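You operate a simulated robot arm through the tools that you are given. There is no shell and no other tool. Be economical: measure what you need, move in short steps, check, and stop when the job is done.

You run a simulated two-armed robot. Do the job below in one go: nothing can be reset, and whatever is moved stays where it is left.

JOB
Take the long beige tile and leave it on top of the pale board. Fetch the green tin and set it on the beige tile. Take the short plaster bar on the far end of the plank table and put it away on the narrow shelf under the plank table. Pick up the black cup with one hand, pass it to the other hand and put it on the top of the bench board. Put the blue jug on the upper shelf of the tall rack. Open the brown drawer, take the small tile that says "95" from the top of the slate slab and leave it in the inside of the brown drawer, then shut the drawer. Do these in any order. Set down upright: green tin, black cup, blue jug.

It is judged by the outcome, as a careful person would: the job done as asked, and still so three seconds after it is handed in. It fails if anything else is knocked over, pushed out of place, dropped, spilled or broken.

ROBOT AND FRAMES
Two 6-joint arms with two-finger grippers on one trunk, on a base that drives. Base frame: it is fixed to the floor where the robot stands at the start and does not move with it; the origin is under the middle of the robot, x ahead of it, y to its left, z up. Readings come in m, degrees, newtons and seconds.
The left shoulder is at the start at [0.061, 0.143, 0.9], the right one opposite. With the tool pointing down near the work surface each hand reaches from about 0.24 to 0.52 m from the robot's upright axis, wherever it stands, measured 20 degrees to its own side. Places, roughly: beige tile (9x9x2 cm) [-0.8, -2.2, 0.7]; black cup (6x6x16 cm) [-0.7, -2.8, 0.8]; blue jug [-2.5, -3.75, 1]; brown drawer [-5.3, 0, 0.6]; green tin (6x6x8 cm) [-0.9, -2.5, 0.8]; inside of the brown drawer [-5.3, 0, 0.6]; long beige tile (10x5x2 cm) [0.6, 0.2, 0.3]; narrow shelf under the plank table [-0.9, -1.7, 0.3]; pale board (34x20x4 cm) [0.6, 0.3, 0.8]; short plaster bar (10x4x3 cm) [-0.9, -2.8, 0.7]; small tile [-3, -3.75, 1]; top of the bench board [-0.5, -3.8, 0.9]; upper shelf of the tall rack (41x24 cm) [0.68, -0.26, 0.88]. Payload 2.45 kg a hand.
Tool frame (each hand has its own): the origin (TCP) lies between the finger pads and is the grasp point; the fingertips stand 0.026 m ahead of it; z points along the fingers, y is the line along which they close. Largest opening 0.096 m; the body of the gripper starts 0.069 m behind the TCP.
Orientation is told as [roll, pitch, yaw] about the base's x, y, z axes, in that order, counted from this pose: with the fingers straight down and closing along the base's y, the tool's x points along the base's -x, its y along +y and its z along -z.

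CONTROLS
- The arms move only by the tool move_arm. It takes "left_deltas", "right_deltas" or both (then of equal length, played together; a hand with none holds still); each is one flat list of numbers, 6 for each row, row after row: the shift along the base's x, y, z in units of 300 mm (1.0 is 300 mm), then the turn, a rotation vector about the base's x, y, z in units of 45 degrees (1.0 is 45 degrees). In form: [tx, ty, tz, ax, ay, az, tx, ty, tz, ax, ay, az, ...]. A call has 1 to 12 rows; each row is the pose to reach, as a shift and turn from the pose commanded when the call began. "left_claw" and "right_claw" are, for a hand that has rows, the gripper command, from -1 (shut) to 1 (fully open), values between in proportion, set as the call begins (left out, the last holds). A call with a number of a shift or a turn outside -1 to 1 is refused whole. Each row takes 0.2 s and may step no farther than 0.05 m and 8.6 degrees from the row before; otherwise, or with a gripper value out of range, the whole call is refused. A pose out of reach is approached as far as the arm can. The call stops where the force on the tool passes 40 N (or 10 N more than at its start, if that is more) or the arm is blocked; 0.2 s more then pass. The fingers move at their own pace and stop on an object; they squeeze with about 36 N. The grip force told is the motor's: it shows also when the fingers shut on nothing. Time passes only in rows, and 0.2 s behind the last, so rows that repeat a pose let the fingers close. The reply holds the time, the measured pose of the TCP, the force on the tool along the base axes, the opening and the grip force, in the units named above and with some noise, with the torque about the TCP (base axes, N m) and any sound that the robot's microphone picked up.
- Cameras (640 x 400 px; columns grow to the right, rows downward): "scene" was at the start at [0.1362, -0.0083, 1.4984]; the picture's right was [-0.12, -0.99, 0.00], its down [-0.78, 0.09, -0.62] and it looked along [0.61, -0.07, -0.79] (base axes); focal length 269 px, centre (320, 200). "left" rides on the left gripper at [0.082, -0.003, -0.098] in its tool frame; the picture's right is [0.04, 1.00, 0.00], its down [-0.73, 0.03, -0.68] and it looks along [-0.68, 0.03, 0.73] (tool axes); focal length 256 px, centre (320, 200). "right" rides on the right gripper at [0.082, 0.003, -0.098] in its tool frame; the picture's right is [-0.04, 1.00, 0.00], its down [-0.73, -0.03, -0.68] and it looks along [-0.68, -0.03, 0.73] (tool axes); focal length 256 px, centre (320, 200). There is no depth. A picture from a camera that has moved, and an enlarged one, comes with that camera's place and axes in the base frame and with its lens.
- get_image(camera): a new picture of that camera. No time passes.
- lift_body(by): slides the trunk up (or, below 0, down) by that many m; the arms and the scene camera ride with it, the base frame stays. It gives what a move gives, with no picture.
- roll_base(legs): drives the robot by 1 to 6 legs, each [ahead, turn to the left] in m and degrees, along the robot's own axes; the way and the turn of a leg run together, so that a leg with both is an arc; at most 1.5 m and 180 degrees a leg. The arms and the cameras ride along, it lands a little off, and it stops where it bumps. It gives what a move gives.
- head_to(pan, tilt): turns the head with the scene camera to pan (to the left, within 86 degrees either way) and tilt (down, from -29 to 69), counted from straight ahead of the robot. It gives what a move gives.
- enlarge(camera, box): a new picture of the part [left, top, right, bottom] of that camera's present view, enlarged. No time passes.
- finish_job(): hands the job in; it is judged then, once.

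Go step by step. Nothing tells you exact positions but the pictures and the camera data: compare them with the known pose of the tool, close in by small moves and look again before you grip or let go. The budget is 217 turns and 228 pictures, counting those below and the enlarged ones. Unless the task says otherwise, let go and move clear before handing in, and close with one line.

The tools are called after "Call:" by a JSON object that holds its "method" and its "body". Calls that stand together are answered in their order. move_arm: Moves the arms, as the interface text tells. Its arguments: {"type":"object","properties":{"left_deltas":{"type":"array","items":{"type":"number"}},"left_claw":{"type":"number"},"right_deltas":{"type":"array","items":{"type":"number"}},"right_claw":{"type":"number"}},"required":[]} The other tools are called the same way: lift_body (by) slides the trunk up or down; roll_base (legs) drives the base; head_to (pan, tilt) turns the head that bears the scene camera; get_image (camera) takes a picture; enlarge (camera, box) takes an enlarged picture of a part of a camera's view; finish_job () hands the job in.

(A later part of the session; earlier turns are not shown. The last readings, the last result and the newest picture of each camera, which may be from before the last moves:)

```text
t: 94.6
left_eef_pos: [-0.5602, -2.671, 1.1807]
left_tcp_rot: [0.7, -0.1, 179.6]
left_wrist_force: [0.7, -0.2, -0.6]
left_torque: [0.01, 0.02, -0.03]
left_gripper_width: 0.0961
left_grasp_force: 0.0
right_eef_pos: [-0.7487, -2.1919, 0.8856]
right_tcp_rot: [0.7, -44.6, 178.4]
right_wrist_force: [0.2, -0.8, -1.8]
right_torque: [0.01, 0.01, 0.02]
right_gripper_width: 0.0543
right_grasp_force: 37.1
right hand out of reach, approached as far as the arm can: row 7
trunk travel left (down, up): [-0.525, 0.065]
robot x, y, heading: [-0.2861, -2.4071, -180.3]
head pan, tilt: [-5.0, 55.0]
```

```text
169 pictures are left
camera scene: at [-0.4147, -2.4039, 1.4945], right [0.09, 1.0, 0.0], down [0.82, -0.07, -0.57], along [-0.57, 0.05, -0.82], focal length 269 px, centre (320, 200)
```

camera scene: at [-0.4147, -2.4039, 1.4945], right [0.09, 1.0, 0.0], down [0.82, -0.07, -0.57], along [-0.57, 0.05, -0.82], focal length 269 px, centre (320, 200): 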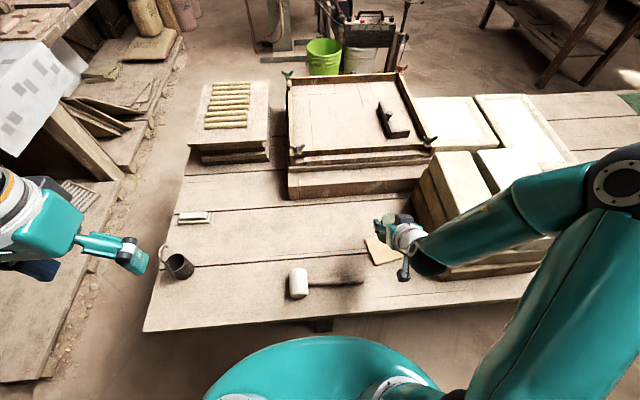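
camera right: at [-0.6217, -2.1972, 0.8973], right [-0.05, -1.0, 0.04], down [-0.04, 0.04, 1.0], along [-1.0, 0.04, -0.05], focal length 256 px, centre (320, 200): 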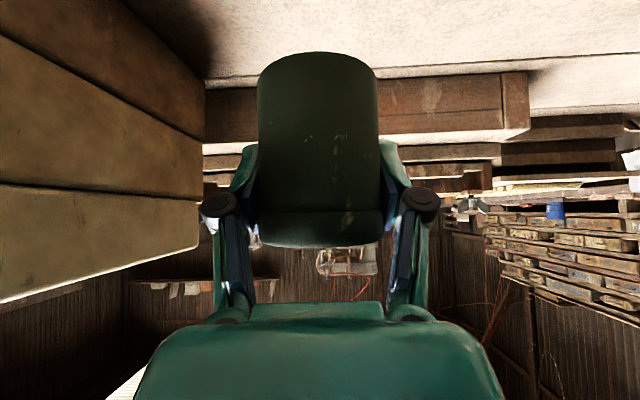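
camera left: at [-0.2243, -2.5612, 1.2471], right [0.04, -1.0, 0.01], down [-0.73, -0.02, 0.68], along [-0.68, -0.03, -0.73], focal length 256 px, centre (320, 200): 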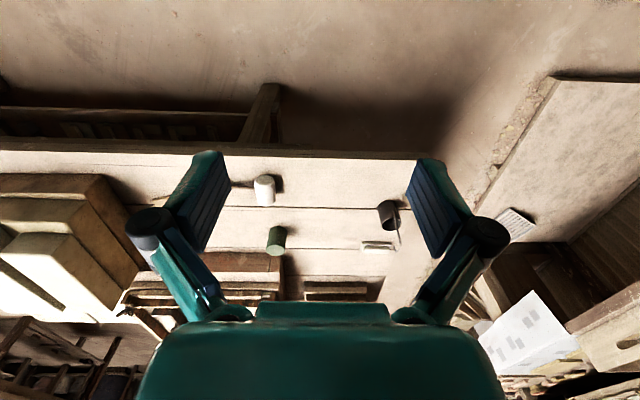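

The wrist is too close to the shoulder; backing the base 0.1 m and reaching out again.

Call:
{"method": "roll_base", "body": {"legs": [[-0.1, 0]]}}

Call:
{"method": "move_arm", "body": {"right_deltas": [-0.12, 0.01, -0.02, 0, 0, 0, -0.24, 0.03, -0.04, 0, 0, 0, -0.33, 0.046, -0.06, 0, 0, 0]}}

Call:
{"method": "get_image", "body": {"camera": "scene"}}

Call:
{"method": "get_image", "body": {"camera": "right"}}

```text
t: 95.7
left_eef_pos: [-0.4589, -2.6706, 1.1817]
left_tcp_rot: [0.7, -0.1, 179.5]
left_wrist_force: [0.8, -0.3, -0.2]
left_torque: [-0.03, 0.07, 0.04]
left_gripper_width: 0.0961
left_grasp_force: 0.2
right_eef_pos: [-0.6451, -2.1906, 0.8843]
right_tcp_rot: [0.7, -44.7, 178.5]
right_wrist_force: [0.2, 0.6, -1.3]
right_torque: [0.02, 0.05, -0.03]
right_gripper_width: 0.0541
right_grasp_force: 35.4
trunk travel left (down, up): [-0.525, 0.065]
robot x, y, heading: [-0.1821, -2.4105, 180.0]
head pan, tilt: [-5.0, 55.0]
```

```text
t: 96.5
left_eef_pos: [-0.4602, -2.6693, 1.1809]
left_tcp_rot: [0.6, 0.1, 179.5]
left_wrist_force: [0.0, -0.5, 0.3]
left_torque: [0.03, -0.01, 0.01]
left_gripper_width: 0.0961
left_grasp_force: 0.0
right_eef_pos: [-0.7484, -2.1743, 0.8661]
right_tcp_rot: [0.7, -44.3, 178.4]
right_wrist_force: [-0.2, 0.8, -3.1]
right_torque: [0.02, 0.0, -0.06]
right_gripper_width: 0.054
right_grasp_force: 35.7
trunk travel left (down, up): [-0.525, 0.065]
robot x, y, heading: [-0.1822, -2.4081, 179.9]
head pan, tilt: [-5.0, 55.0]
```

```text
168 pictures are left
camera scene: at [-0.3145, -2.4031, 1.4943], right [0.09, 1.0, 0.0], down [0.82, -0.07, -0.57], along [-0.57, 0.05, -0.82], focal length 269 px, centre (320, 200)
```

scene: 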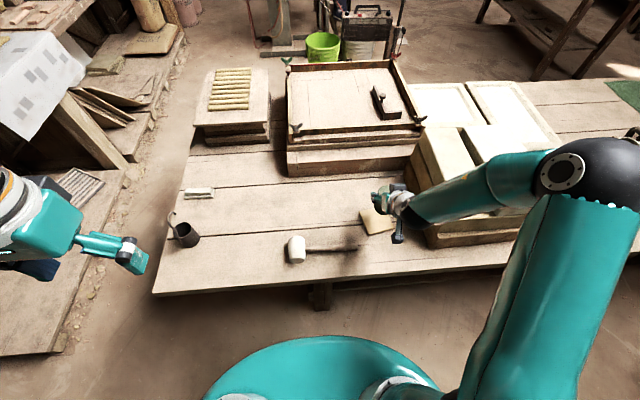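

```text
167 pictures are left
camera right: at [-0.6224, -2.1807, 0.8791], right [-0.05, -1.0, 0.04], down [-0.05, 0.04, 1.0], along [-1.0, 0.05, -0.05], focal length 256 px, centre (320, 200)
```

right: 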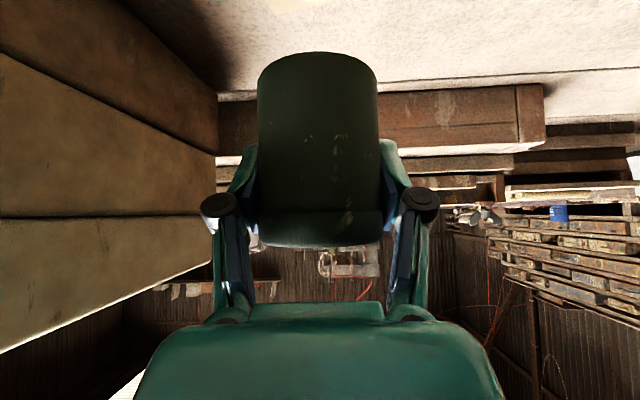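

Call:
{"method": "move_arm", "body": {"right_deltas": [0, -0.005, -0.1, 0, 0, 0, 0, -0.01, -0.2, 0, 0, 0]}}

Call:
{"method": "get_image", "body": {"camera": "right"}}

Call:
{"method": "enlarge", "body": {"camera": "scene", "box": [310, 150, 470, 270]}}

```text
t: 97.1
left_eef_pos: [-0.4597, -2.6706, 1.1812]
left_tcp_rot: [0.8, 0.0, 179.5]
left_wrist_force: [-0.4, 0.0, -0.2]
left_torque: [0.01, 0.01, -0.02]
left_gripper_width: 0.0959
left_grasp_force: 0.1
right_eef_pos: [-0.7514, -2.1887, 0.8116]
right_tcp_rot: [0.2, -44.3, 178.3]
right_wrist_force: [0.0, 0.2, -2.2]
right_torque: [-0.03, 0.02, -0.02]
right_gripper_width: 0.0542
right_grasp_force: 36.0
right hand out of reach, approached as far as the arm can: row 2
trunk travel left (down, up): [-0.525, 0.065]
robot x, y, heading: [-0.1812, -2.4085, 180.0]
head pan, tilt: [-5.0, 55.0]
```

```text
166 pictures are left
camera right: at [-0.6245, -2.196, 0.8253], right [-0.05, -1.0, 0.03], down [-0.05, 0.03, 1.0], along [-1.0, 0.05, -0.05], focal length 256 px, centre (320, 200)
```

right: 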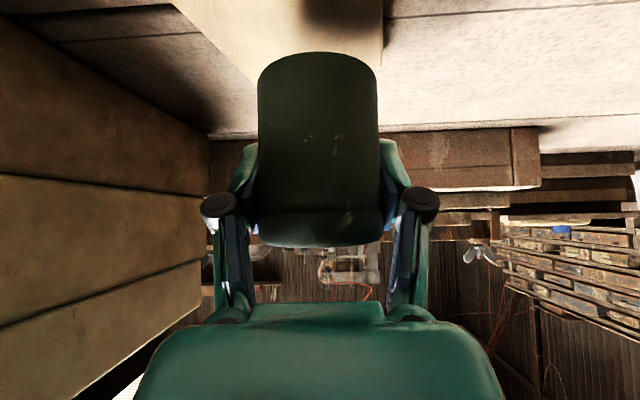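

```text
3.33 times, centred on (390, 210) of scene
camera zoom: at [-0.3139, -2.4035, 1.4944], right [0.09, 1.0, 0.0], down [0.82, -0.07, -0.57], along [-0.57, 0.05, -0.82], focal length 897 px, centre (87, 167)
```

zoom: 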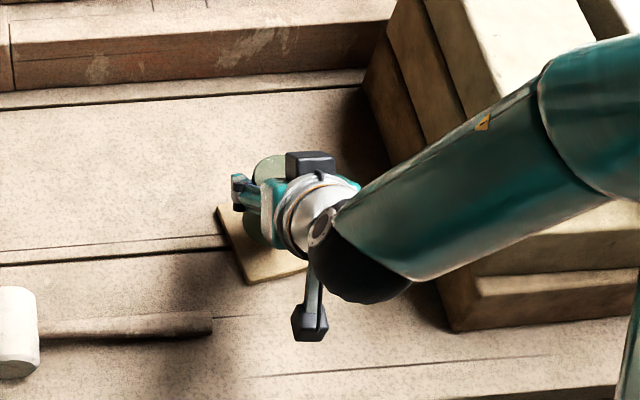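

The right arm has trouble at that lateral offset. I'll raise, swing the hand left, then turn the base ~20° right so the target lies straight ahead.

Call:
{"method": "move_arm", "body": {"right_deltas": [0, 0, 0.15, 0, 0, 0, 0, -0.08, 0.26, 0, 0, 0, 0, -0.22, 0.3, 0, 0, 0, 0, -0.36, 0.3, 0, 0, 0, 0, -0.5, 0.3, 0, 0, 0, 0, -0.63, 0.3, 0, 0, 0]}}

Call:
{"method": "roll_base", "body": {"legs": [[0, -20]]}}

Call:
{"method": "get_image", "body": {"camera": "scene"}}

```text
t: 98.5
left_eef_pos: [-0.4606, -2.6703, 1.1806]
left_tcp_rot: [0.7, 0.0, 179.5]
left_wrist_force: [-0.4, 0.2, 0.9]
left_torque: [0.02, 0.0, 0.0]
left_gripper_width: 0.0961
left_grasp_force: 0.2
right_eef_pos: [-0.7501, -2.3782, 0.9003]
right_tcp_rot: [0.6, -44.6, 178.4]
right_wrist_force: [0.6, 0.7, -2.4]
right_torque: [-0.01, 0.0, -0.02]
right_gripper_width: 0.0542
right_grasp_force: 35.3
trunk travel left (down, up): [-0.525, 0.065]
robot x, y, heading: [-0.1811, -2.409, 180.0]
head pan, tilt: [-5.0, 55.0]
```

```text
t: 100.1
left_eef_pos: [-0.5284, -2.5587, 1.1808]
left_tcp_rot: [0.7, 0.0, 159.4]
left_wrist_force: [0.6, 0.9, 0.3]
left_torque: [-0.01, 0.0, -0.04]
left_gripper_width: 0.0959
left_grasp_force: 0.0
right_eef_pos: [-0.7007, -2.1839, 0.9007]
right_tcp_rot: [0.7, -44.5, 158.3]
right_wrist_force: [-0.1, -0.4, -2.5]
right_torque: [0.01, 0.0, 0.0]
right_gripper_width: 0.0541
right_grasp_force: 36.0
trunk travel left (down, up): [-0.525, 0.065]
robot x, y, heading: [-0.1845, -2.4209, 160.2]
head pan, tilt: [-5.0, 55.0]
```

```text
164 pictures are left
camera scene: at [-0.3048, -2.3714, 1.4944], right [0.42, 0.91, 0.0], down [0.74, -0.35, -0.57], along [-0.52, 0.24, -0.82], focal length 269 px, centre (320, 200)
```

scene: 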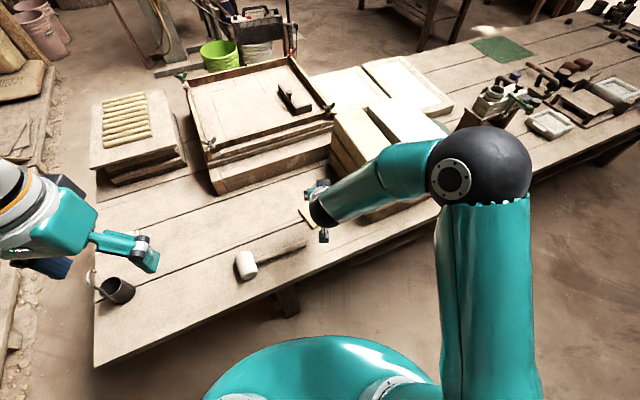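

Call:
{"method": "move_arm", "body": {"right_deltas": [-0.08, 0.01, -0.08, 0, 0, 0, -0.157, 0.02, -0.18, 0, 0, 0, -0.157, 0.02, -0.29, 0, 0, 0]}}

Call:
{"method": "get_image", "body": {"camera": "right"}}

Call:
{"method": "enlarge", "body": {"camera": "scene", "box": [240, 150, 400, 270]}}

```text
t: 100.9
left_eef_pos: [-0.5295, -2.5598, 1.1819]
left_tcp_rot: [0.6, -0.1, 159.4]
left_wrist_force: [0.0, -0.5, -0.1]
left_torque: [0.01, -0.01, 0.0]
left_gripper_width: 0.0959
left_grasp_force: 0.0
right_eef_pos: [-0.7491, -2.1764, 0.8145]
right_tcp_rot: [0.7, -44.6, 158.3]
right_wrist_force: [0.3, 0.0, -2.3]
right_torque: [0.01, 0.02, -0.01]
right_gripper_width: 0.0541
right_grasp_force: 35.8
trunk travel left (down, up): [-0.525, 0.065]
robot x, y, heading: [-0.185, -2.4225, 160.0]
head pan, tilt: [-5.0, 55.0]
```

```text
163 pictures are left
camera right: at [-0.6322, -2.226, 0.8268], right [-0.39, -0.92, 0.04], down [-0.03, 0.05, 1.0], along [-0.92, 0.39, -0.05], focal length 256 px, centre (320, 200)
```

right: 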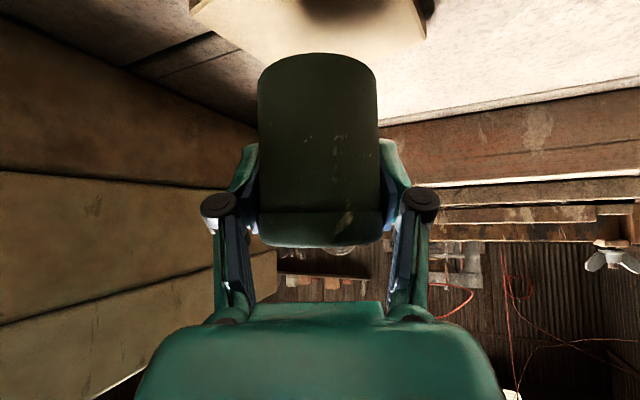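

```text
3.33 times, centred on (320, 210) of scene
camera zoom: at [-0.3054, -2.3719, 1.4944], right [0.42, 0.91, 0.0], down [0.74, -0.35, -0.57], along [-0.52, 0.24, -0.82], focal length 897 px, centre (320, 167)
```

zoom: 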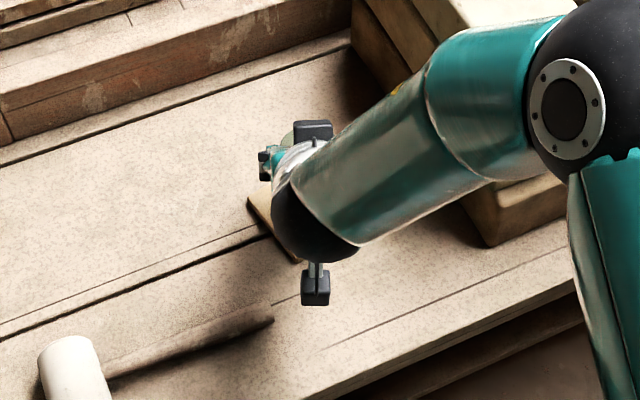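

Good reach now. Tile centre ≈(-0.747,-2.183); shift 5 mm and lower until contact.

Call:
{"method": "move_arm", "body": {"right_deltas": [0, -0.018, -0.04, 0, 0, 0, 0.003, -0.02, -0.07, 0, 0, 0, 0.003, -0.02, -0.085, 0, 0, 0]}}

Call:
{"method": "get_image", "body": {"camera": "right"}}

```text
t: 101.7
left_eef_pos: [-0.5298, -2.5592, 1.1811]
left_tcp_rot: [0.7, 0.0, 159.4]
left_wrist_force: [-0.3, 0.0, -0.3]
left_torque: [0.01, -0.02, 0.01]
left_gripper_width: 0.0962
left_grasp_force: 0.0
right_eef_pos: [-0.7476, -2.1819, 0.7885]
right_tcp_rot: [0.7, -44.6, 158.2]
right_wrist_force: [0.3, 0.3, -2.8]
right_torque: [0.01, 0.03, 0.02]
right_gripper_width: 0.0539
right_grasp_force: 35.9
trunk travel left (down, up): [-0.525, 0.065]
robot x, y, heading: [-0.1821, -2.425, 160.0]
head pan, tilt: [-5.0, 55.0]
```

```text
161 pictures are left
camera right: at [-0.6301, -2.2322, 0.8009], right [-0.39, -0.92, 0.04], down [-0.03, 0.05, 1.0], along [-0.92, 0.39, -0.05], focal length 256 px, centre (320, 200)
```

right: 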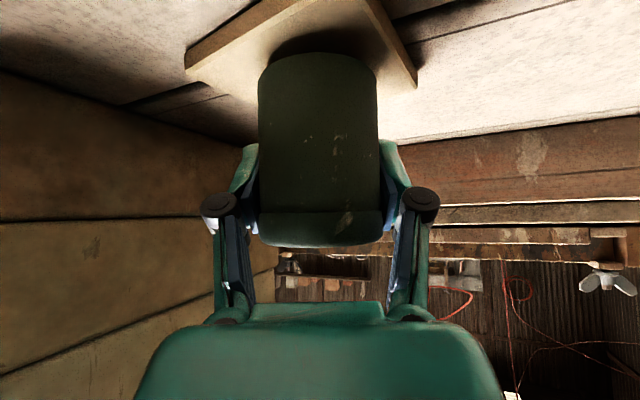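

Call:
{"method": "move_arm", "body": {"right_deltas": [-0.022, 0.018, 0, 0, 0, 0, -0.022, 0.018, -0.02, 0, 0, 0]}}

Call:
{"method": "move_arm", "body": {"right_deltas": [0, 0, -0.006, 0, 0, 0, 0, 0, -0.012, 0, 0, 0]}}

Call:
{"method": "get_image", "body": {"camera": "right"}}

```text
t: 102.3
left_eef_pos: [-0.5294, -2.5587, 1.1815]
left_tcp_rot: [0.7, 0.0, 159.5]
left_wrist_force: [1.1, -0.8, -0.4]
left_torque: [0.02, 0.01, -0.02]
left_gripper_width: 0.0961
left_grasp_force: 0.0
right_eef_pos: [-0.7537, -2.1778, 0.7804]
right_tcp_rot: [0.7, -44.6, 158.2]
right_wrist_force: [0.1, 0.2, -2.0]
right_torque: [-0.03, -0.02, 0.0]
right_gripper_width: 0.0543
right_grasp_force: 35.8
trunk travel left (down, up): [-0.525, 0.065]
robot x, y, heading: [-0.1842, -2.4238, 160.0]
head pan, tilt: [-5.0, 55.0]
```

```text
t: 102.9
left_eef_pos: [-0.5282, -2.5586, 1.1802]
left_tcp_rot: [0.8, 0.0, 159.4]
left_wrist_force: [-0.1, 0.6, -0.1]
left_torque: [-0.01, -0.01, -0.01]
left_gripper_width: 0.0959
left_grasp_force: 0.0
right_eef_pos: [-0.7539, -2.1797, 0.7798]
right_tcp_rot: [0.8, -44.9, 158.2]
right_wrist_force: [3.1, 1.1, 6.8]
right_torque: [0.07, -0.2, 0.02]
right_gripper_width: 0.0541
right_grasp_force: 35.8
trunk travel left (down, up): [-0.525, 0.065]
robot x, y, heading: [-0.1844, -2.4226, 160.1]
head pan, tilt: [-5.0, 55.0]
```

```text
160 pictures are left
camera right: at [-0.6369, -2.2282, 0.7921], right [-0.39, -0.92, 0.04], down [-0.03, 0.05, 1.0], along [-0.92, 0.39, -0.04], focal length 256 px, centre (320, 200)
```

right: 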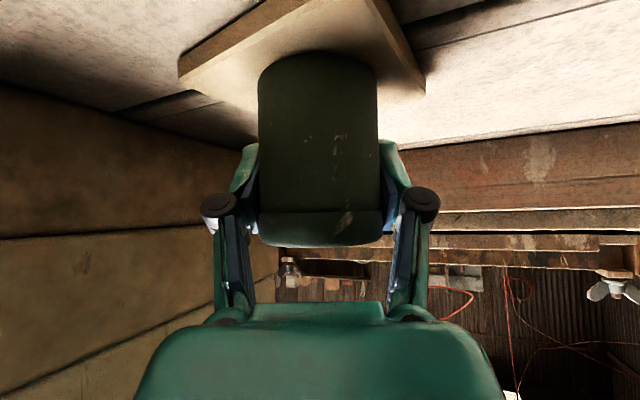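

Contact made. Release and retreat along the tool axis.

Call:
{"method": "move_arm", "body": {"right_deltas": [0, 0, 0.006, 0, 0, 0, 0, 0, 0.008, 0, 0, 0, 0, 0, 0.008, 0, 0, 0], "right_claw": 0.8}}

Call:
{"method": "move_arm", "body": {"right_deltas": [0.06, -0.022, 0.065, 0, 0, 0, 0.16, -0.06, 0.17, 0, 0, 0, 0.26, -0.095, 0.28, 0, 0, 0, 0.3, -0.13, 0.42, 0, 0, 0, 0.3, -0.13, 0.58, 0, 0, 0, 0.3, -0.13, 0.74, 0, 0, 0]}}

Call:
{"method": "get_image", "body": {"camera": "right"}}

Call:
{"method": "get_image", "body": {"camera": "scene"}}

```text
t: 103.7
left_eef_pos: [-0.5291, -2.5595, 1.1825]
left_tcp_rot: [0.8, 0.0, 159.4]
left_wrist_force: [-0.2, 0.4, -0.1]
left_torque: [-0.01, -0.01, -0.03]
left_gripper_width: 0.0962
left_grasp_force: 0.0
right_eef_pos: [-0.7531, -2.1775, 0.7804]
right_tcp_rot: [0.6, -44.6, 158.4]
right_wrist_force: [-0.1, -0.7, 0.7]
right_torque: [0.02, -0.04, 0.02]
right_gripper_width: 0.0864
right_grasp_force: 0.1
trunk travel left (down, up): [-0.525, 0.065]
robot x, y, heading: [-0.1806, -2.4249, 160.1]
head pan, tilt: [-5.0, 55.0]
```

```text
t: 105.1
left_eef_pos: [-0.5286, -2.5591, 1.1817]
left_tcp_rot: [0.8, -0.1, 159.3]
left_wrist_force: [0.2, -0.3, 0.3]
left_torque: [-0.01, 0.03, 0.0]
left_gripper_width: 0.0961
left_grasp_force: 0.1
right_eef_pos: [-0.6642, -2.2163, 1.0019]
right_tcp_rot: [0.7, -44.7, 158.3]
right_wrist_force: [0.7, 1.3, 0.6]
right_torque: [-0.03, 0.02, 0.0]
right_gripper_width: 0.0863
right_grasp_force: 0.1
trunk travel left (down, up): [-0.525, 0.065]
robot x, y, heading: [-0.1822, -2.424, 160.0]
head pan, tilt: [-5.0, 55.0]
```

```text
159 pictures are left
camera right: at [-0.5463, -2.2654, 1.0151], right [-0.39, -0.92, 0.04], down [-0.03, 0.05, 1.0], along [-0.92, 0.39, -0.05], focal length 256 px, centre (320, 200)
```

right: 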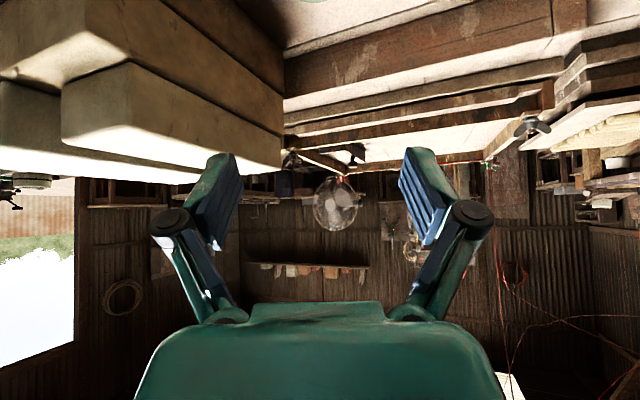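

```text
158 pictures are left
camera scene: at [-0.3034, -2.3717, 1.4945], right [0.42, 0.91, 0.0], down [0.74, -0.35, -0.57], along [-0.52, 0.24, -0.82], focal length 269 px, centre (320, 200)
```

scene: 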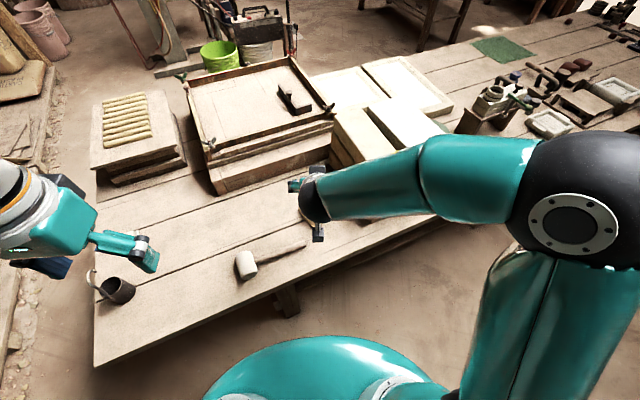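

Call:
{"method": "move_arm", "body": {"right_deltas": [0.045, -0.017, 0.085, -0.043, -0.12, 0, 0.09, -0.034, 0.17, -0.085, -0.24, 0, 0.14, -0.05, 0.25, -0.128, -0.35, 0, 0.19, -0.07, 0.33, -0.171, -0.47, 0, 0.23, -0.085, 0.41, -0.214, -0.59, 0, 0.28, -0.1, 0.5, -0.257, -0.7, 0, 0.33, -0.12, 0.58, -0.3, -0.82, 0, 0.376, -0.137, 0.66, -0.342, -0.94, 0], "right_claw": 1}}

Call:
{"method": "get_image", "body": {"camera": "scene"}}

```text
t: 106.9
left_eef_pos: [-0.5296, -2.5602, 1.1816]
left_tcp_rot: [0.8, -0.1, 159.4]
left_wrist_force: [-0.1, -1.2, -0.4]
left_torque: [-0.04, 0.0, -0.02]
left_gripper_width: 0.0962
left_grasp_force: 0.1
right_eef_pos: [-0.5483, -2.26, 1.2035]
right_tcp_rot: [-0.5, 0.6, 158.7]
right_wrist_force: [-0.4, 0.3, -0.1]
right_torque: [-0.02, 0.04, 0.0]
right_gripper_width: 0.0961
right_grasp_force: 0.1
trunk travel left (down, up): [-0.525, 0.065]
robot x, y, heading: [-0.1809, -2.4206, 160.0]
head pan, tilt: [-5.0, 55.0]
```

```text
157 pictures are left
camera scene: at [-0.3042, -2.3719, 1.4945], right [0.42, 0.91, 0.0], down [0.74, -0.35, -0.57], along [-0.52, 0.24, -0.82], focal length 269 px, centre (320, 200)
```

scene: 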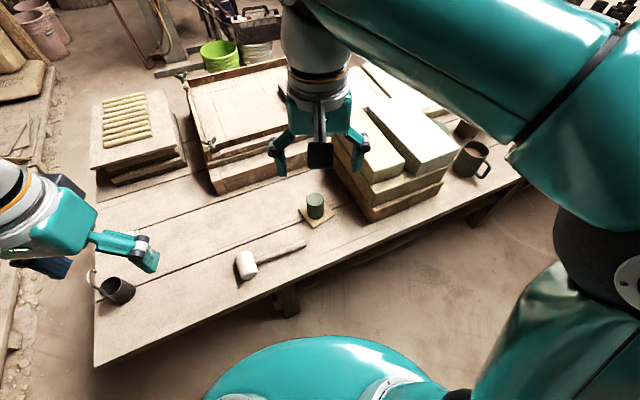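

The tin stands on the beige tile. The table ends at y≈-2.87, so the cup and plaster bar are best reached from the end aisle (y≈-3.2). Driving around there.

Call:
{"method": "roll_base", "body": {"legs": [[-0.15, 0], [0, 110]]}}

Call:
{"method": "head_to", "body": {"pan": -15, "tilt": 35}}

Call:
{"method": "get_image", "body": {"camera": "scene"}}

```text
t: 111.6
left_eef_pos: [-0.039, -2.8466, 1.181]
left_tcp_rot: [0.6, 0.0, -131.4]
left_wrist_force: [1.0, -0.3, -0.3]
left_torque: [0.0, 0.06, 0.0]
left_gripper_width: 0.096
left_grasp_force: 0.0
right_eef_pos: [-0.3263, -2.7592, 1.2039]
right_tcp_rot: [-0.5, 0.4, -132.2]
right_wrist_force: [0.0, -1.2, 0.0]
right_torque: [0.03, 0.01, -0.03]
right_gripper_width: 0.096
right_grasp_force: 0.1
trunk travel left (down, up): [-0.525, 0.065]
robot x, y, heading: [-0.0629, -2.4488, -129.7]
head pan, tilt: [-5.0, 55.0]
stopped in leg 2: the robot was blocked; the commanded pose is now the measured one
```

```text
t: 112.4
left_eef_pos: [-0.039, -2.8466, 1.1823]
left_tcp_rot: [0.8, -0.1, -131.6]
left_wrist_force: [0.0, 0.5, 0.5]
left_torque: [0.01, -0.02, 0.02]
left_gripper_width: 0.096
left_grasp_force: 0.0
right_eef_pos: [-0.3259, -2.7574, 1.2053]
right_tcp_rot: [-0.5, 0.3, -132.3]
right_wrist_force: [-0.2, 0.3, -0.2]
right_torque: [0.03, -0.01, -0.04]
right_gripper_width: 0.0961
right_grasp_force: 0.0
trunk travel left (down, up): [-0.525, 0.065]
robot x, y, heading: [-0.0663, -2.4473, -129.6]
head pan, tilt: [-15.0, 35.0]
```

```text
156 pictures are left
camera scene: at [-0.1752, -2.5477, 1.5226], right [-0.58, 0.81, 0.0], down [0.47, 0.33, -0.82], along [-0.67, -0.47, -0.57], focal length 269 px, centre (320, 200)
```

scene: 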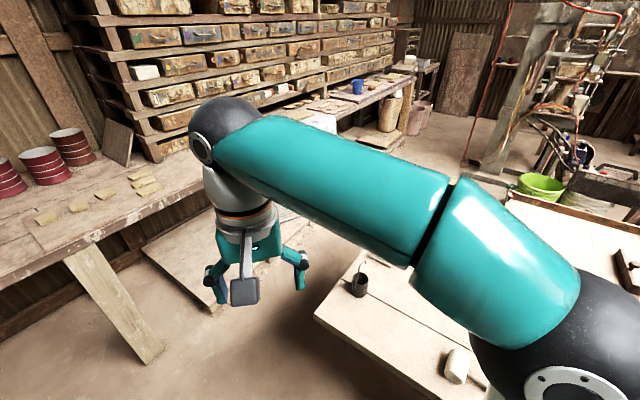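

Call:
{"method": "head_to", "body": {"pan": 75, "tilt": 35}}

Call:
{"method": "get_image", "body": {"camera": "scene"}}

Call:
{"method": "head_to", "body": {"pan": -86, "tilt": 55}}

Call:
{"method": "get_image", "body": {"camera": "scene"}}

```text
t: 114.0
left_eef_pos: [-0.0389, -2.8441, 1.182]
left_tcp_rot: [0.7, 0.0, -131.6]
left_wrist_force: [0.1, -0.4, 0.0]
left_torque: [0.0, 0.0, 0.02]
left_gripper_width: 0.0959
left_grasp_force: 0.0
right_eef_pos: [-0.3262, -2.7572, 1.2042]
right_tcp_rot: [-0.5, 0.4, -132.2]
right_wrist_force: [-0.2, 0.6, 0.1]
right_torque: [0.0, 0.0, -0.01]
right_gripper_width: 0.0962
right_grasp_force: 0.1
trunk travel left (down, up): [-0.525, 0.065]
robot x, y, heading: [-0.0655, -2.4503, -129.8]
head pan, tilt: [75.0, 35.0]
```

```text
155 pictures are left
camera scene: at [-0.0526, -2.5682, 1.5227], right [-0.82, -0.58, 0.0], down [-0.33, 0.47, -0.82], along [0.47, -0.67, -0.57], focal length 269 px, centre (320, 200)
```

scene: 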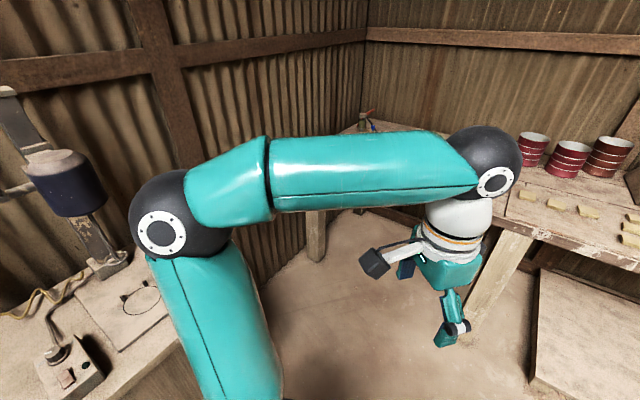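

```text
t: 116.5
left_eef_pos: [-0.0396, -2.8459, 1.1823]
left_tcp_rot: [0.6, 0.1, -131.7]
left_wrist_force: [0.2, 0.4, 0.2]
left_torque: [-0.02, 0.02, 0.02]
left_gripper_width: 0.0961
left_grasp_force: 0.1
right_eef_pos: [-0.326, -2.7562, 1.2046]
right_tcp_rot: [-0.4, 0.3, -132.2]
right_wrist_force: [-0.4, -0.2, 0.3]
right_torque: [0.01, 0.0, 0.0]
right_gripper_width: 0.0961
right_grasp_force: 0.1
trunk travel left (down, up): [-0.525, 0.065]
robot x, y, heading: [-0.0656, -2.4497, -129.6]
head pan, tilt: [-85.9, 55.0]
```

```text
154 pictures are left
camera scene: at [-0.1623, -2.4546, 1.4945], right [0.58, 0.81, 0.0], down [0.67, -0.48, -0.57], along [-0.47, 0.33, -0.82], focal length 269 px, centre (320, 200)
```

scene: 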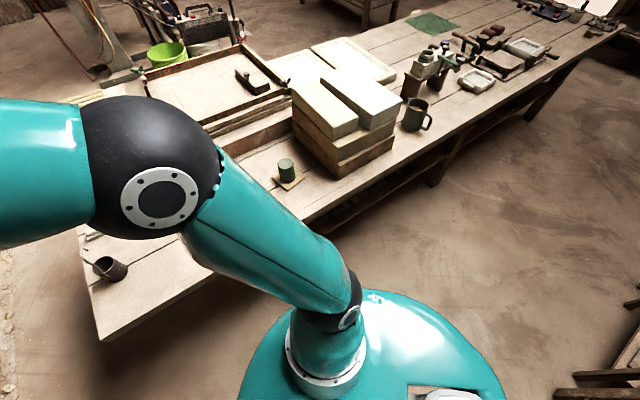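

The left elbow seems to have met the bench press beside the cabinet. Turn back a little, tuck the left hand in, then retry from farther toward the table.

Call:
{"method": "roll_base", "body": {"legs": [[0, -14]]}}

Call:
{"method": "move_arm", "body": {"left_deltas": [-0.095, 0.12, 0, 0, 0, 0, -0.19, 0.243, 0, 0, 0, 0, -0.285, 0.365, 0, 0, 0, 0, -0.38, 0.486, 0, 0, 0, 0]}}

Call:
{"method": "head_to", "body": {"pan": 75, "tilt": 40}}

Call:
{"method": "get_image", "body": {"camera": "scene"}}

```text
t: 117.8
left_eef_pos: [-0.1351, -2.8405, 1.1829]
left_tcp_rot: [0.7, -0.2, -145.3]
left_wrist_force: [0.6, -0.9, -0.3]
left_torque: [-0.02, -0.02, -0.04]
left_gripper_width: 0.0958
left_grasp_force: 0.0
right_eef_pos: [-0.3932, -2.6868, 1.2052]
right_tcp_rot: [-0.4, 0.4, -146.0]
right_wrist_force: [0.1, 1.0, -0.4]
right_torque: [0.0, 0.0, 0.01]
right_gripper_width: 0.0959
right_grasp_force: 0.0
trunk travel left (down, up): [-0.525, 0.065]
robot x, y, heading: [-0.061, -2.4555, -143.6]
head pan, tilt: [-85.9, 55.0]
```

```text
t: 118.8
left_eef_pos: [-0.2484, -2.6964, 1.1802]
left_tcp_rot: [0.8, 0.0, -145.3]
left_wrist_force: [0.0, -0.1, -0.5]
left_torque: [-0.03, -0.02, 0.04]
left_gripper_width: 0.0961
left_grasp_force: 0.1
right_eef_pos: [-0.3947, -2.6853, 1.2048]
right_tcp_rot: [-0.3, 0.5, -146.0]
right_wrist_force: [-0.4, 0.4, -0.3]
right_torque: [-0.02, -0.05, 0.0]
right_gripper_width: 0.096
right_grasp_force: 0.0
trunk travel left (down, up): [-0.525, 0.065]
robot x, y, heading: [-0.059, -2.4561, -143.5]
head pan, tilt: [-85.9, 55.0]
```

```text
t: 121.3
left_eef_pos: [-0.247, -2.6972, 1.1792]
left_tcp_rot: [0.7, -0.2, -145.4]
left_wrist_force: [0.1, 0.1, -0.9]
left_torque: [-0.03, -0.03, 0.0]
left_gripper_width: 0.0959
left_grasp_force: 0.1
right_eef_pos: [-0.3933, -2.6875, 1.2049]
right_tcp_rot: [-0.5, 0.4, -146.0]
right_wrist_force: [0.4, -0.3, 0.2]
right_torque: [-0.01, 0.01, 0.03]
right_gripper_width: 0.096
right_grasp_force: 0.1
trunk travel left (down, up): [-0.525, 0.065]
robot x, y, heading: [-0.0614, -2.4575, -143.3]
head pan, tilt: [75.0, 40.0]
```

```text
153 pictures are left
camera scene: at [-0.0792, -2.5714, 1.5152], right [-0.93, -0.37, 0.0], down [-0.24, 0.6, -0.77], along [0.28, -0.71, -0.64], focal length 269 px, centre (320, 200)
```

scene: 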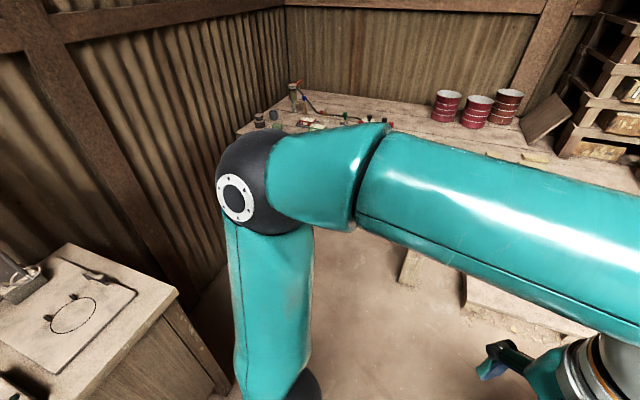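

Call:
{"method": "roll_base", "body": {"legs": [[0.14, 0], [0, 53], [0.4, 0]]}}

Call:
{"method": "head_to", "body": {"pan": -45, "tilt": 45}}

Call:
{"method": "get_image", "body": {"camera": "scene"}}

Call:
{"method": "head_to", "body": {"pan": 0, "tilt": 35}}

Call:
{"method": "get_image", "body": {"camera": "scene"}}

```text
t: 127.5
left_eef_pos: [-0.0906, -3.2385, 1.1802]
left_tcp_rot: [0.6, -0.1, -92.1]
left_wrist_force: [-0.2, -0.5, 0.4]
left_torque: [-0.01, 0.01, -0.01]
left_gripper_width: 0.096
left_grasp_force: 0.0
right_eef_pos: [-0.1859, -3.3485, 1.2057]
right_tcp_rot: [-0.5, 0.4, -92.7]
right_wrist_force: [1.1, 0.0, -0.5]
right_torque: [0.04, 0.03, 0.01]
right_gripper_width: 0.0961
right_grasp_force: 0.1
trunk travel left (down, up): [-0.525, 0.065]
robot x, y, heading: [-0.1884, -2.9507, -89.7]
head pan, tilt: [75.0, 40.0]
```

```text
t: 129.5
left_eef_pos: [-0.0917, -3.2371, 1.1806]
left_tcp_rot: [0.8, 0.0, -91.9]
left_wrist_force: [-0.2, -0.9, 0.0]
left_torque: [-0.02, 0.06, 0.04]
left_gripper_width: 0.0959
left_grasp_force: 0.1
right_eef_pos: [-0.1854, -3.3479, 1.205]
right_tcp_rot: [-0.5, 0.3, -92.5]
right_wrist_force: [0.2, -0.5, -0.2]
right_torque: [-0.01, 0.02, 0.0]
right_gripper_width: 0.0962
right_grasp_force: 0.0
trunk travel left (down, up): [-0.525, 0.065]
robot x, y, heading: [-0.1876, -2.9455, -90.2]
head pan, tilt: [-45.0, 45.0]
```

```text
152 pictures are left
camera scene: at [-0.2446, -3.0636, 1.5079], right [-0.71, 0.71, 0.0], down [0.5, 0.5, -0.71], along [-0.5, -0.5, -0.71], focal length 269 px, centre (320, 200)
```

scene: 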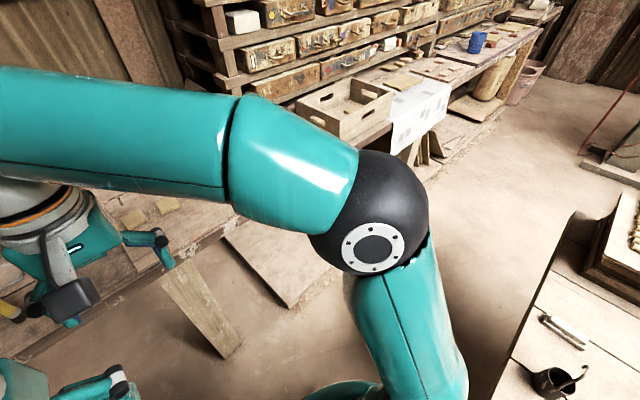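

```text
t: 130.6
left_eef_pos: [-0.0925, -3.2383, 1.1801]
left_tcp_rot: [0.8, 0.0, -91.9]
left_wrist_force: [1.2, -0.4, -0.1]
left_torque: [-0.02, -0.01, -0.01]
left_gripper_width: 0.0961
left_grasp_force: 0.0
right_eef_pos: [-0.1853, -3.3485, 1.2056]
right_tcp_rot: [-0.5, 0.4, -92.6]
right_wrist_force: [0.1, -0.2, 0.0]
right_torque: [0.01, -0.02, 0.0]
right_gripper_width: 0.096
right_grasp_force: 0.0
trunk travel left (down, up): [-0.525, 0.065]
robot x, y, heading: [-0.1851, -2.9489, -89.7]
head pan, tilt: [0.0, 35.0]
```

```text
151 pictures are left
camera scene: at [-0.1871, -3.0941, 1.5227], right [-1.0, 0.0, 0.0], down [0.0, 0.57, -0.82], along [0.0, -0.82, -0.57], focal length 269 px, centre (320, 200)
```

scene: 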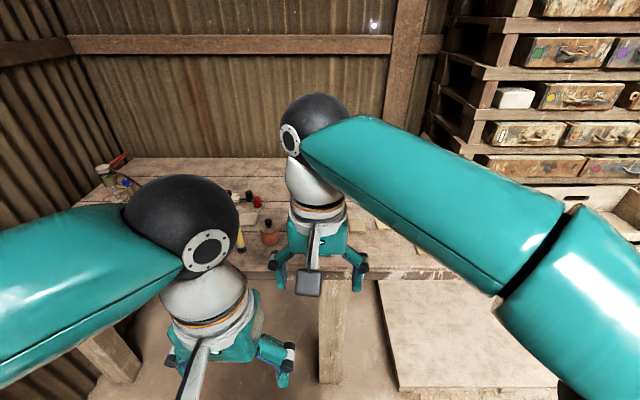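

Call:
{"method": "roll_base", "body": {"legs": [[0.31, 0], [0, -90]]}}

Call:
{"method": "head_to", "body": {"pan": 30, "tilt": 35}}

Call:
{"method": "get_image", "body": {"camera": "scene"}}

Call:
{"method": "head_to", "body": {"pan": -20, "tilt": 45}}

Call:
{"method": "get_image", "body": {"camera": "scene"}}

```text
t: 137.1
left_eef_pos: [-0.4803, -3.3473, 1.181]
left_tcp_rot: [0.8, -0.1, 177.1]
left_wrist_force: [0.4, -0.5, -0.8]
left_torque: [0.01, 0.01, 0.01]
left_gripper_width: 0.0961
left_grasp_force: 0.0
right_eef_pos: [-0.5888, -3.2509, 1.2047]
right_tcp_rot: [-0.5, 0.3, 176.5]
right_wrist_force: [-0.2, 0.6, 0.1]
right_torque: [0.02, 0.02, 0.02]
right_gripper_width: 0.096
right_grasp_force: 0.1
trunk travel left (down, up): [-0.525, 0.065]
robot x, y, heading: [-0.1881, -3.3074, 179.4]
head pan, tilt: [0.0, 35.0]
```

```text
t: 138.0
left_eef_pos: [-0.4807, -3.347, 1.18]
left_tcp_rot: [0.7, 0.0, 177.2]
left_wrist_force: [0.1, 1.1, -0.1]
left_torque: [-0.03, 0.0, -0.02]
left_gripper_width: 0.096
left_grasp_force: 0.2
right_eef_pos: [-0.5895, -3.2495, 1.2064]
right_tcp_rot: [-0.4, 0.4, 176.5]
right_wrist_force: [1.8, 0.8, -0.6]
right_torque: [-0.03, -0.01, 0.04]
right_gripper_width: 0.0958
right_grasp_force: 0.1
trunk travel left (down, up): [-0.525, 0.065]
robot x, y, heading: [-0.1874, -3.3087, 179.4]
head pan, tilt: [30.0, 35.0]
```

```text
150 pictures are left
camera scene: at [-0.3246, -3.3485, 1.5228], right [-0.49, 0.87, 0.0], down [0.5, 0.28, -0.82], along [-0.71, -0.4, -0.57], focal length 269 px, centre (320, 200)
```

scene: 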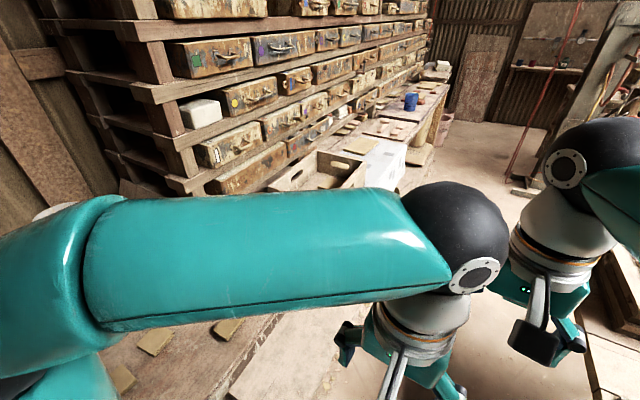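

```text
t: 139.2
left_eef_pos: [-0.481, -3.3477, 1.1796]
left_tcp_rot: [0.7, -0.2, 177.1]
left_wrist_force: [-0.5, 0.5, -0.4]
left_torque: [0.01, 0.01, -0.04]
left_gripper_width: 0.096
left_grasp_force: 0.1
right_eef_pos: [-0.5898, -3.251, 1.2063]
right_tcp_rot: [-0.4, 0.4, 176.4]
right_wrist_force: [-0.8, -0.4, -0.9]
right_torque: [-0.01, 0.01, 0.01]
right_gripper_width: 0.096
right_grasp_force: 0.0
trunk travel left (down, up): [-0.525, 0.065]
robot x, y, heading: [-0.1893, -3.3093, 179.6]
head pan, tilt: [-20.0, 45.0]
```

```text
149 pictures are left
camera scene: at [-0.3243, -3.2784, 1.5079], right [0.35, 0.94, 0.0], down [0.66, -0.25, -0.71], along [-0.66, 0.25, -0.71], focal length 269 px, centre (320, 200)
```

scene: 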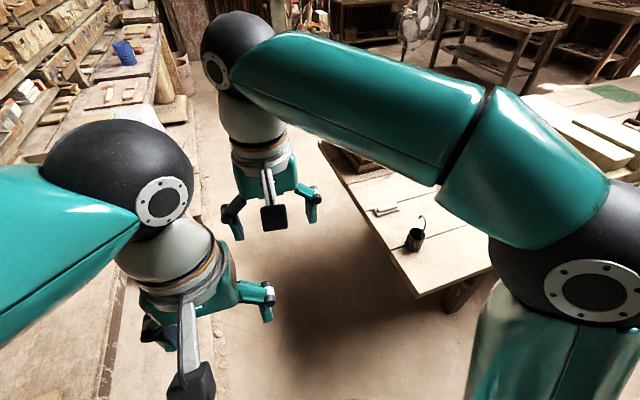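

Call:
{"method": "roll_base", "body": {"legs": [[0, -5], [0.58, 0], [0, -84]]}}

Call:
{"method": "head_to", "body": {"pan": 0, "tilt": 50}}

Call:
{"method": "get_image", "body": {"camera": "scene"}}

Call:
{"method": "get_image", "body": {"camera": "left"}}

Call:
{"method": "get_image", "body": {"camera": "right"}}

```text
t: 147.2
left_eef_pos: [-0.8319, -2.9605, 1.1801]
left_tcp_rot: [0.7, 0.0, 88.5]
left_wrist_force: [-0.4, -0.3, -0.1]
left_torque: [0.02, -0.01, 0.01]
left_gripper_width: 0.0959
left_grasp_force: 0.1
right_eef_pos: [-0.7368, -2.8471, 1.2063]
right_tcp_rot: [-0.6, 0.4, 88.0]
right_wrist_force: [0.0, 0.1, 0.1]
right_torque: [0.0, -0.01, 0.01]
right_gripper_width: 0.096
right_grasp_force: 0.1
trunk travel left (down, up): [-0.525, 0.065]
robot x, y, heading: [-0.788, -3.2544, 90.9]
head pan, tilt: [-20.0, 45.0]
```

```text
t: 148.1
left_eef_pos: [-0.8327, -2.9604, 1.1815]
left_tcp_rot: [0.6, -0.1, 88.5]
left_wrist_force: [-0.5, -0.6, 0.8]
left_torque: [0.01, -0.02, 0.01]
left_gripper_width: 0.0961
left_grasp_force: 0.0
right_eef_pos: [-0.7383, -2.8494, 1.2053]
right_tcp_rot: [-0.5, 0.4, 87.9]
right_wrist_force: [-0.5, -1.1, 0.1]
right_torque: [0.03, 0.0, -0.04]
right_gripper_width: 0.096
right_grasp_force: 0.0
trunk travel left (down, up): [-0.525, 0.065]
robot x, y, heading: [-0.7881, -3.2522, 91.0]
head pan, tilt: [0.0, 50.0]
```

```text
148 pictures are left
camera scene: at [-0.7903, -3.1138, 1.501], right [1.0, 0.02, 0.0], down [0.01, -0.77, -0.64], along [-0.01, 0.64, -0.77], focal length 269 px, centre (320, 200)
```

scene: 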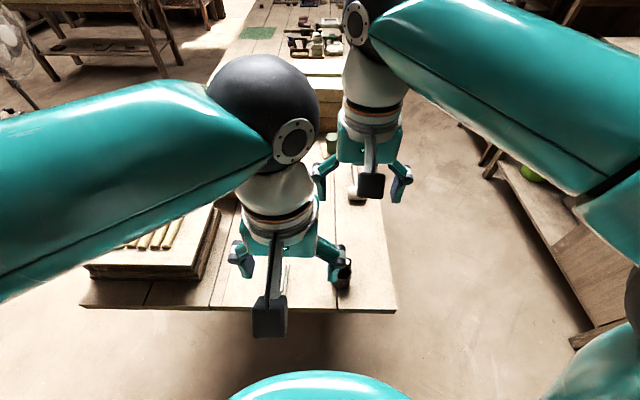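

```text
147 pictures are left
camera left: at [-0.8289, -3.042, 1.2798], right [-1.0, -0.01, 0.01], down [0.0, 0.73, 0.68], along [-0.02, 0.68, -0.73], focal length 256 px, centre (320, 200)
```

left: 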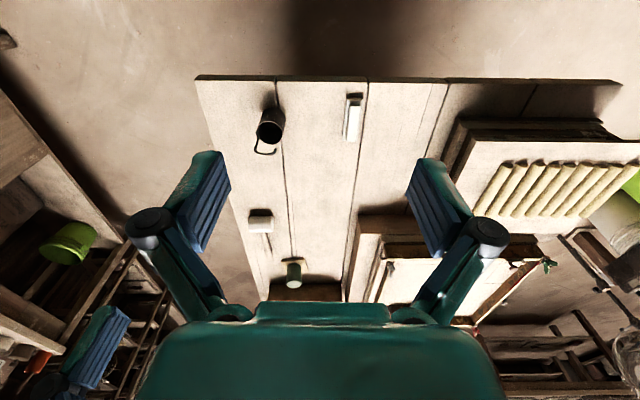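

```text
146 pictures are left
camera right: at [-0.7455, -2.9301, 1.3053], right [-1.0, 0.08, -0.01], down [0.05, 0.74, 0.67], along [0.06, 0.67, -0.74], focal length 256 px, centre (320, 200)
```

right: 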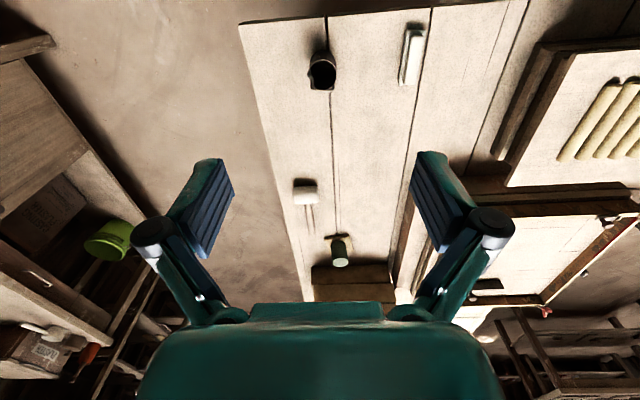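

Call:
{"method": "enlarge", "body": {"camera": "left", "box": [210, 80, 390, 180]}}

Call:
{"method": "enlarge", "body": {"camera": "right", "box": [270, 10, 450, 110]}}

```text
3.56 times, centred on (300, 130) of left
camera zoom: at [-0.8289, -3.042, 1.2798], right [-1.0, -0.01, 0.01], down [0.0, 0.73, 0.68], along [-0.02, 0.68, -0.73], focal length 910 px, centre (391, 449)
```

zoom: 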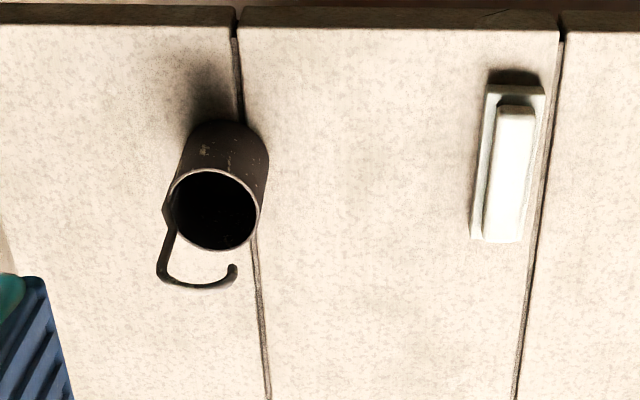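

```text
3.56 times, centred on (360, 60) of right
camera zoom: at [-0.7455, -2.9301, 1.3053], right [-1.0, 0.08, -0.01], down [0.05, 0.74, 0.67], along [0.06, 0.67, -0.74], focal length 910 px, centre (178, 698)
```

zoom: 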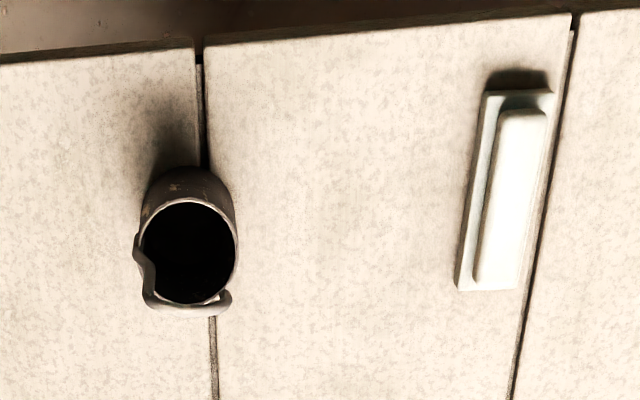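

Cup: centre ≈(-0.731,-2.777), rim z≈0.787, with a hook handle rising on its +x side. Plan: left hand grips the body with a 45° tilt from the front-left, right hand takes the handle later. First pre-pose.

Call:
{"method": "move_arm", "body": {"left_deltas": [0.013, 0.043, -0.085, 0.105, -0.044, -0.105, 0.027, 0.087, -0.17, 0.21, -0.087, -0.21, 0.04, 0.13, -0.255, 0.316, -0.131, -0.316, 0.053, 0.173, -0.34, 0.42, -0.174, -0.42, 0.067, 0.217, -0.426, 0.526, -0.218, -0.526, 0.08, 0.26, -0.511, 0.631, -0.261, -0.631, 0.093, 0.303, -0.596, 0.737, -0.305, -0.737, 0.107, 0.347, -0.68, 0.842, -0.348, -0.842, 0.12, 0.39, -0.767, 0.947, -0.392, -0.947], "right_deltas": [0.1, -0.06, 0, 0, 0, 0, 0.2, -0.12, 0, 0, 0, 0, 0.3, -0.18, 0, 0, 0, 0, 0.4, -0.24, 0, 0, 0, 0, 0.46, -0.3, 0, 0, 0, 0, 0.46, -0.33, 0, 0, 0, 0, 0.46, -0.33, 0, 0, 0, 0, 0.46, -0.33, 0, 0, 0, 0, 0.46, -0.33, 0, 0, 0, 0]}}

Call:
{"method": "get_image", "body": {"camera": "left"}}

Call:
{"method": "get_image", "body": {"camera": "scene"}}

```text
t: 150.1
left_eef_pos: [-0.7837, -2.8492, 0.9671]
left_tcp_rot: [-2.3, -42.3, 53.6]
left_wrist_force: [4.6, 0.4, 1.2]
left_torque: [0.0, 0.35, 0.02]
left_gripper_width: 0.0962
left_grasp_force: 0.1
left hand out of reach, approached as far as the arm can: row 8, 9
right_eef_pos: [-0.6018, -2.9486, 1.2062]
right_tcp_rot: [-0.4, 0.4, 87.8]
right_wrist_force: [0.7, -0.7, -0.1]
right_torque: [-0.02, 0.05, 0.01]
right_gripper_width: 0.0959
right_grasp_force: 0.1
trunk travel left (down, up): [-0.525, 0.065]
robot x, y, heading: [-0.7882, -3.2537, 91.1]
head pan, tilt: [0.0, 50.0]
```

```text
143 pictures are left
camera left: at [-0.8583, -2.9499, 0.9858], right [-0.81, 0.59, -0.06], down [0.01, 0.1, 0.99], along [0.59, 0.8, -0.09], focal length 256 px, centre (320, 200)
```

left: 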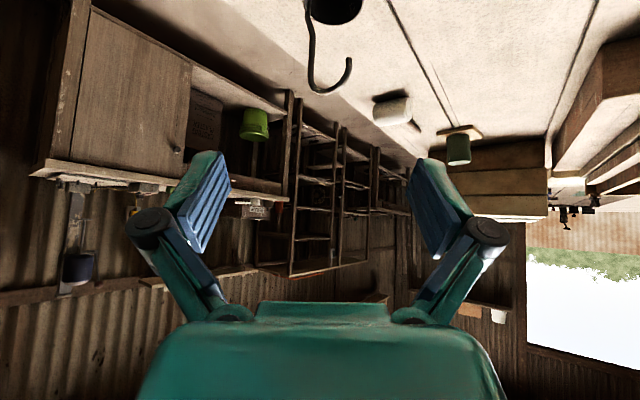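

```text
142 pictures are left
camera scene: at [-0.7884, -3.1124, 1.5008], right [1.0, 0.02, 0.0], down [0.01, -0.77, -0.64], along [-0.01, 0.64, -0.77], focal length 269 px, centre (320, 200)
```

scene: 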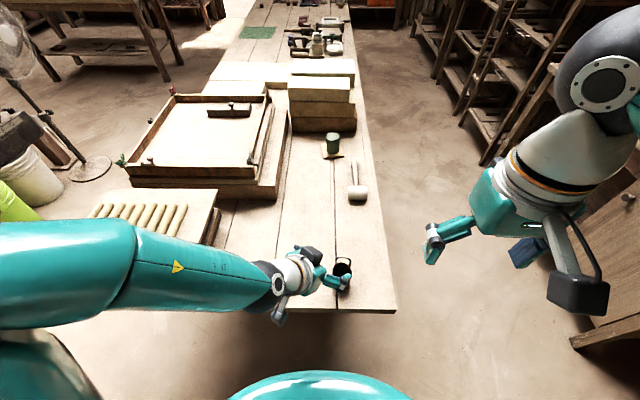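

Call:
{"method": "move_arm", "body": {"left_deltas": [0, 0, -0.12, 0, 0, 0, 0.01, 0.01, -0.24, 0, 0, 0, 0.03, 0.03, -0.38, 0, 0, 0]}}

Call:
{"method": "get_image", "body": {"camera": "left"}}

```text
t: 150.9
left_eef_pos: [-0.7246, -2.851, 0.8929]
left_tcp_rot: [4.3, -43.2, 43.1]
left_wrist_force: [-0.1, 0.5, 0.3]
left_torque: [-0.03, 0.02, 0.0]
left_gripper_width: 0.0959
left_grasp_force: 0.0
left hand out of reach, approached as far as the arm can: row 1, 2, 3
right_eef_pos: [-0.6022, -2.9483, 1.2069]
right_tcp_rot: [-0.4, 0.4, 87.9]
right_wrist_force: [0.3, -0.5, 0.0]
right_torque: [-0.04, 0.05, 0.01]
right_gripper_width: 0.096
right_grasp_force: 0.1
trunk travel left (down, up): [-0.525, 0.065]
robot x, y, heading: [-0.7858, -3.2498, 90.9]
head pan, tilt: [0.0, 50.0]
```

```text
141 pictures are left
camera left: at [-0.8077, -2.9455, 0.9088], right [-0.74, 0.67, 0.03], down [0.07, 0.03, 1.0], along [0.67, 0.74, -0.07], focal length 256 px, centre (320, 200)
```

left: 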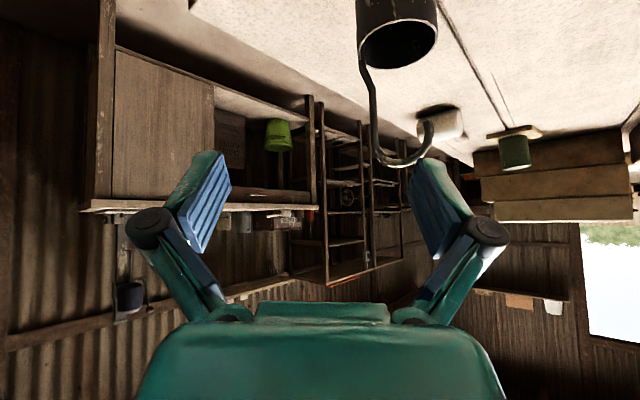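

The left arm can't make this yawed pose here. Let me look closer at how the handle attaches.

Call:
{"method": "enlarge", "body": {"camera": "left", "box": [310, 0, 490, 180]}}

```text
2.22 times, centred on (400, 90) of left
camera zoom: at [-0.8077, -2.9455, 0.9088], right [-0.74, 0.67, 0.03], down [0.07, 0.03, 1.0], along [0.67, 0.74, -0.07], focal length 569 px, centre (142, 444)
```

zoom: 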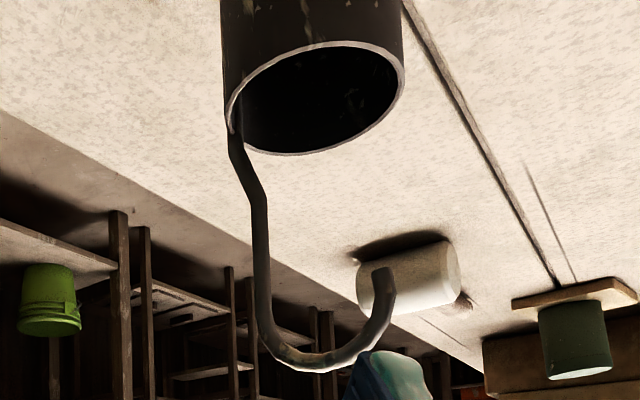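

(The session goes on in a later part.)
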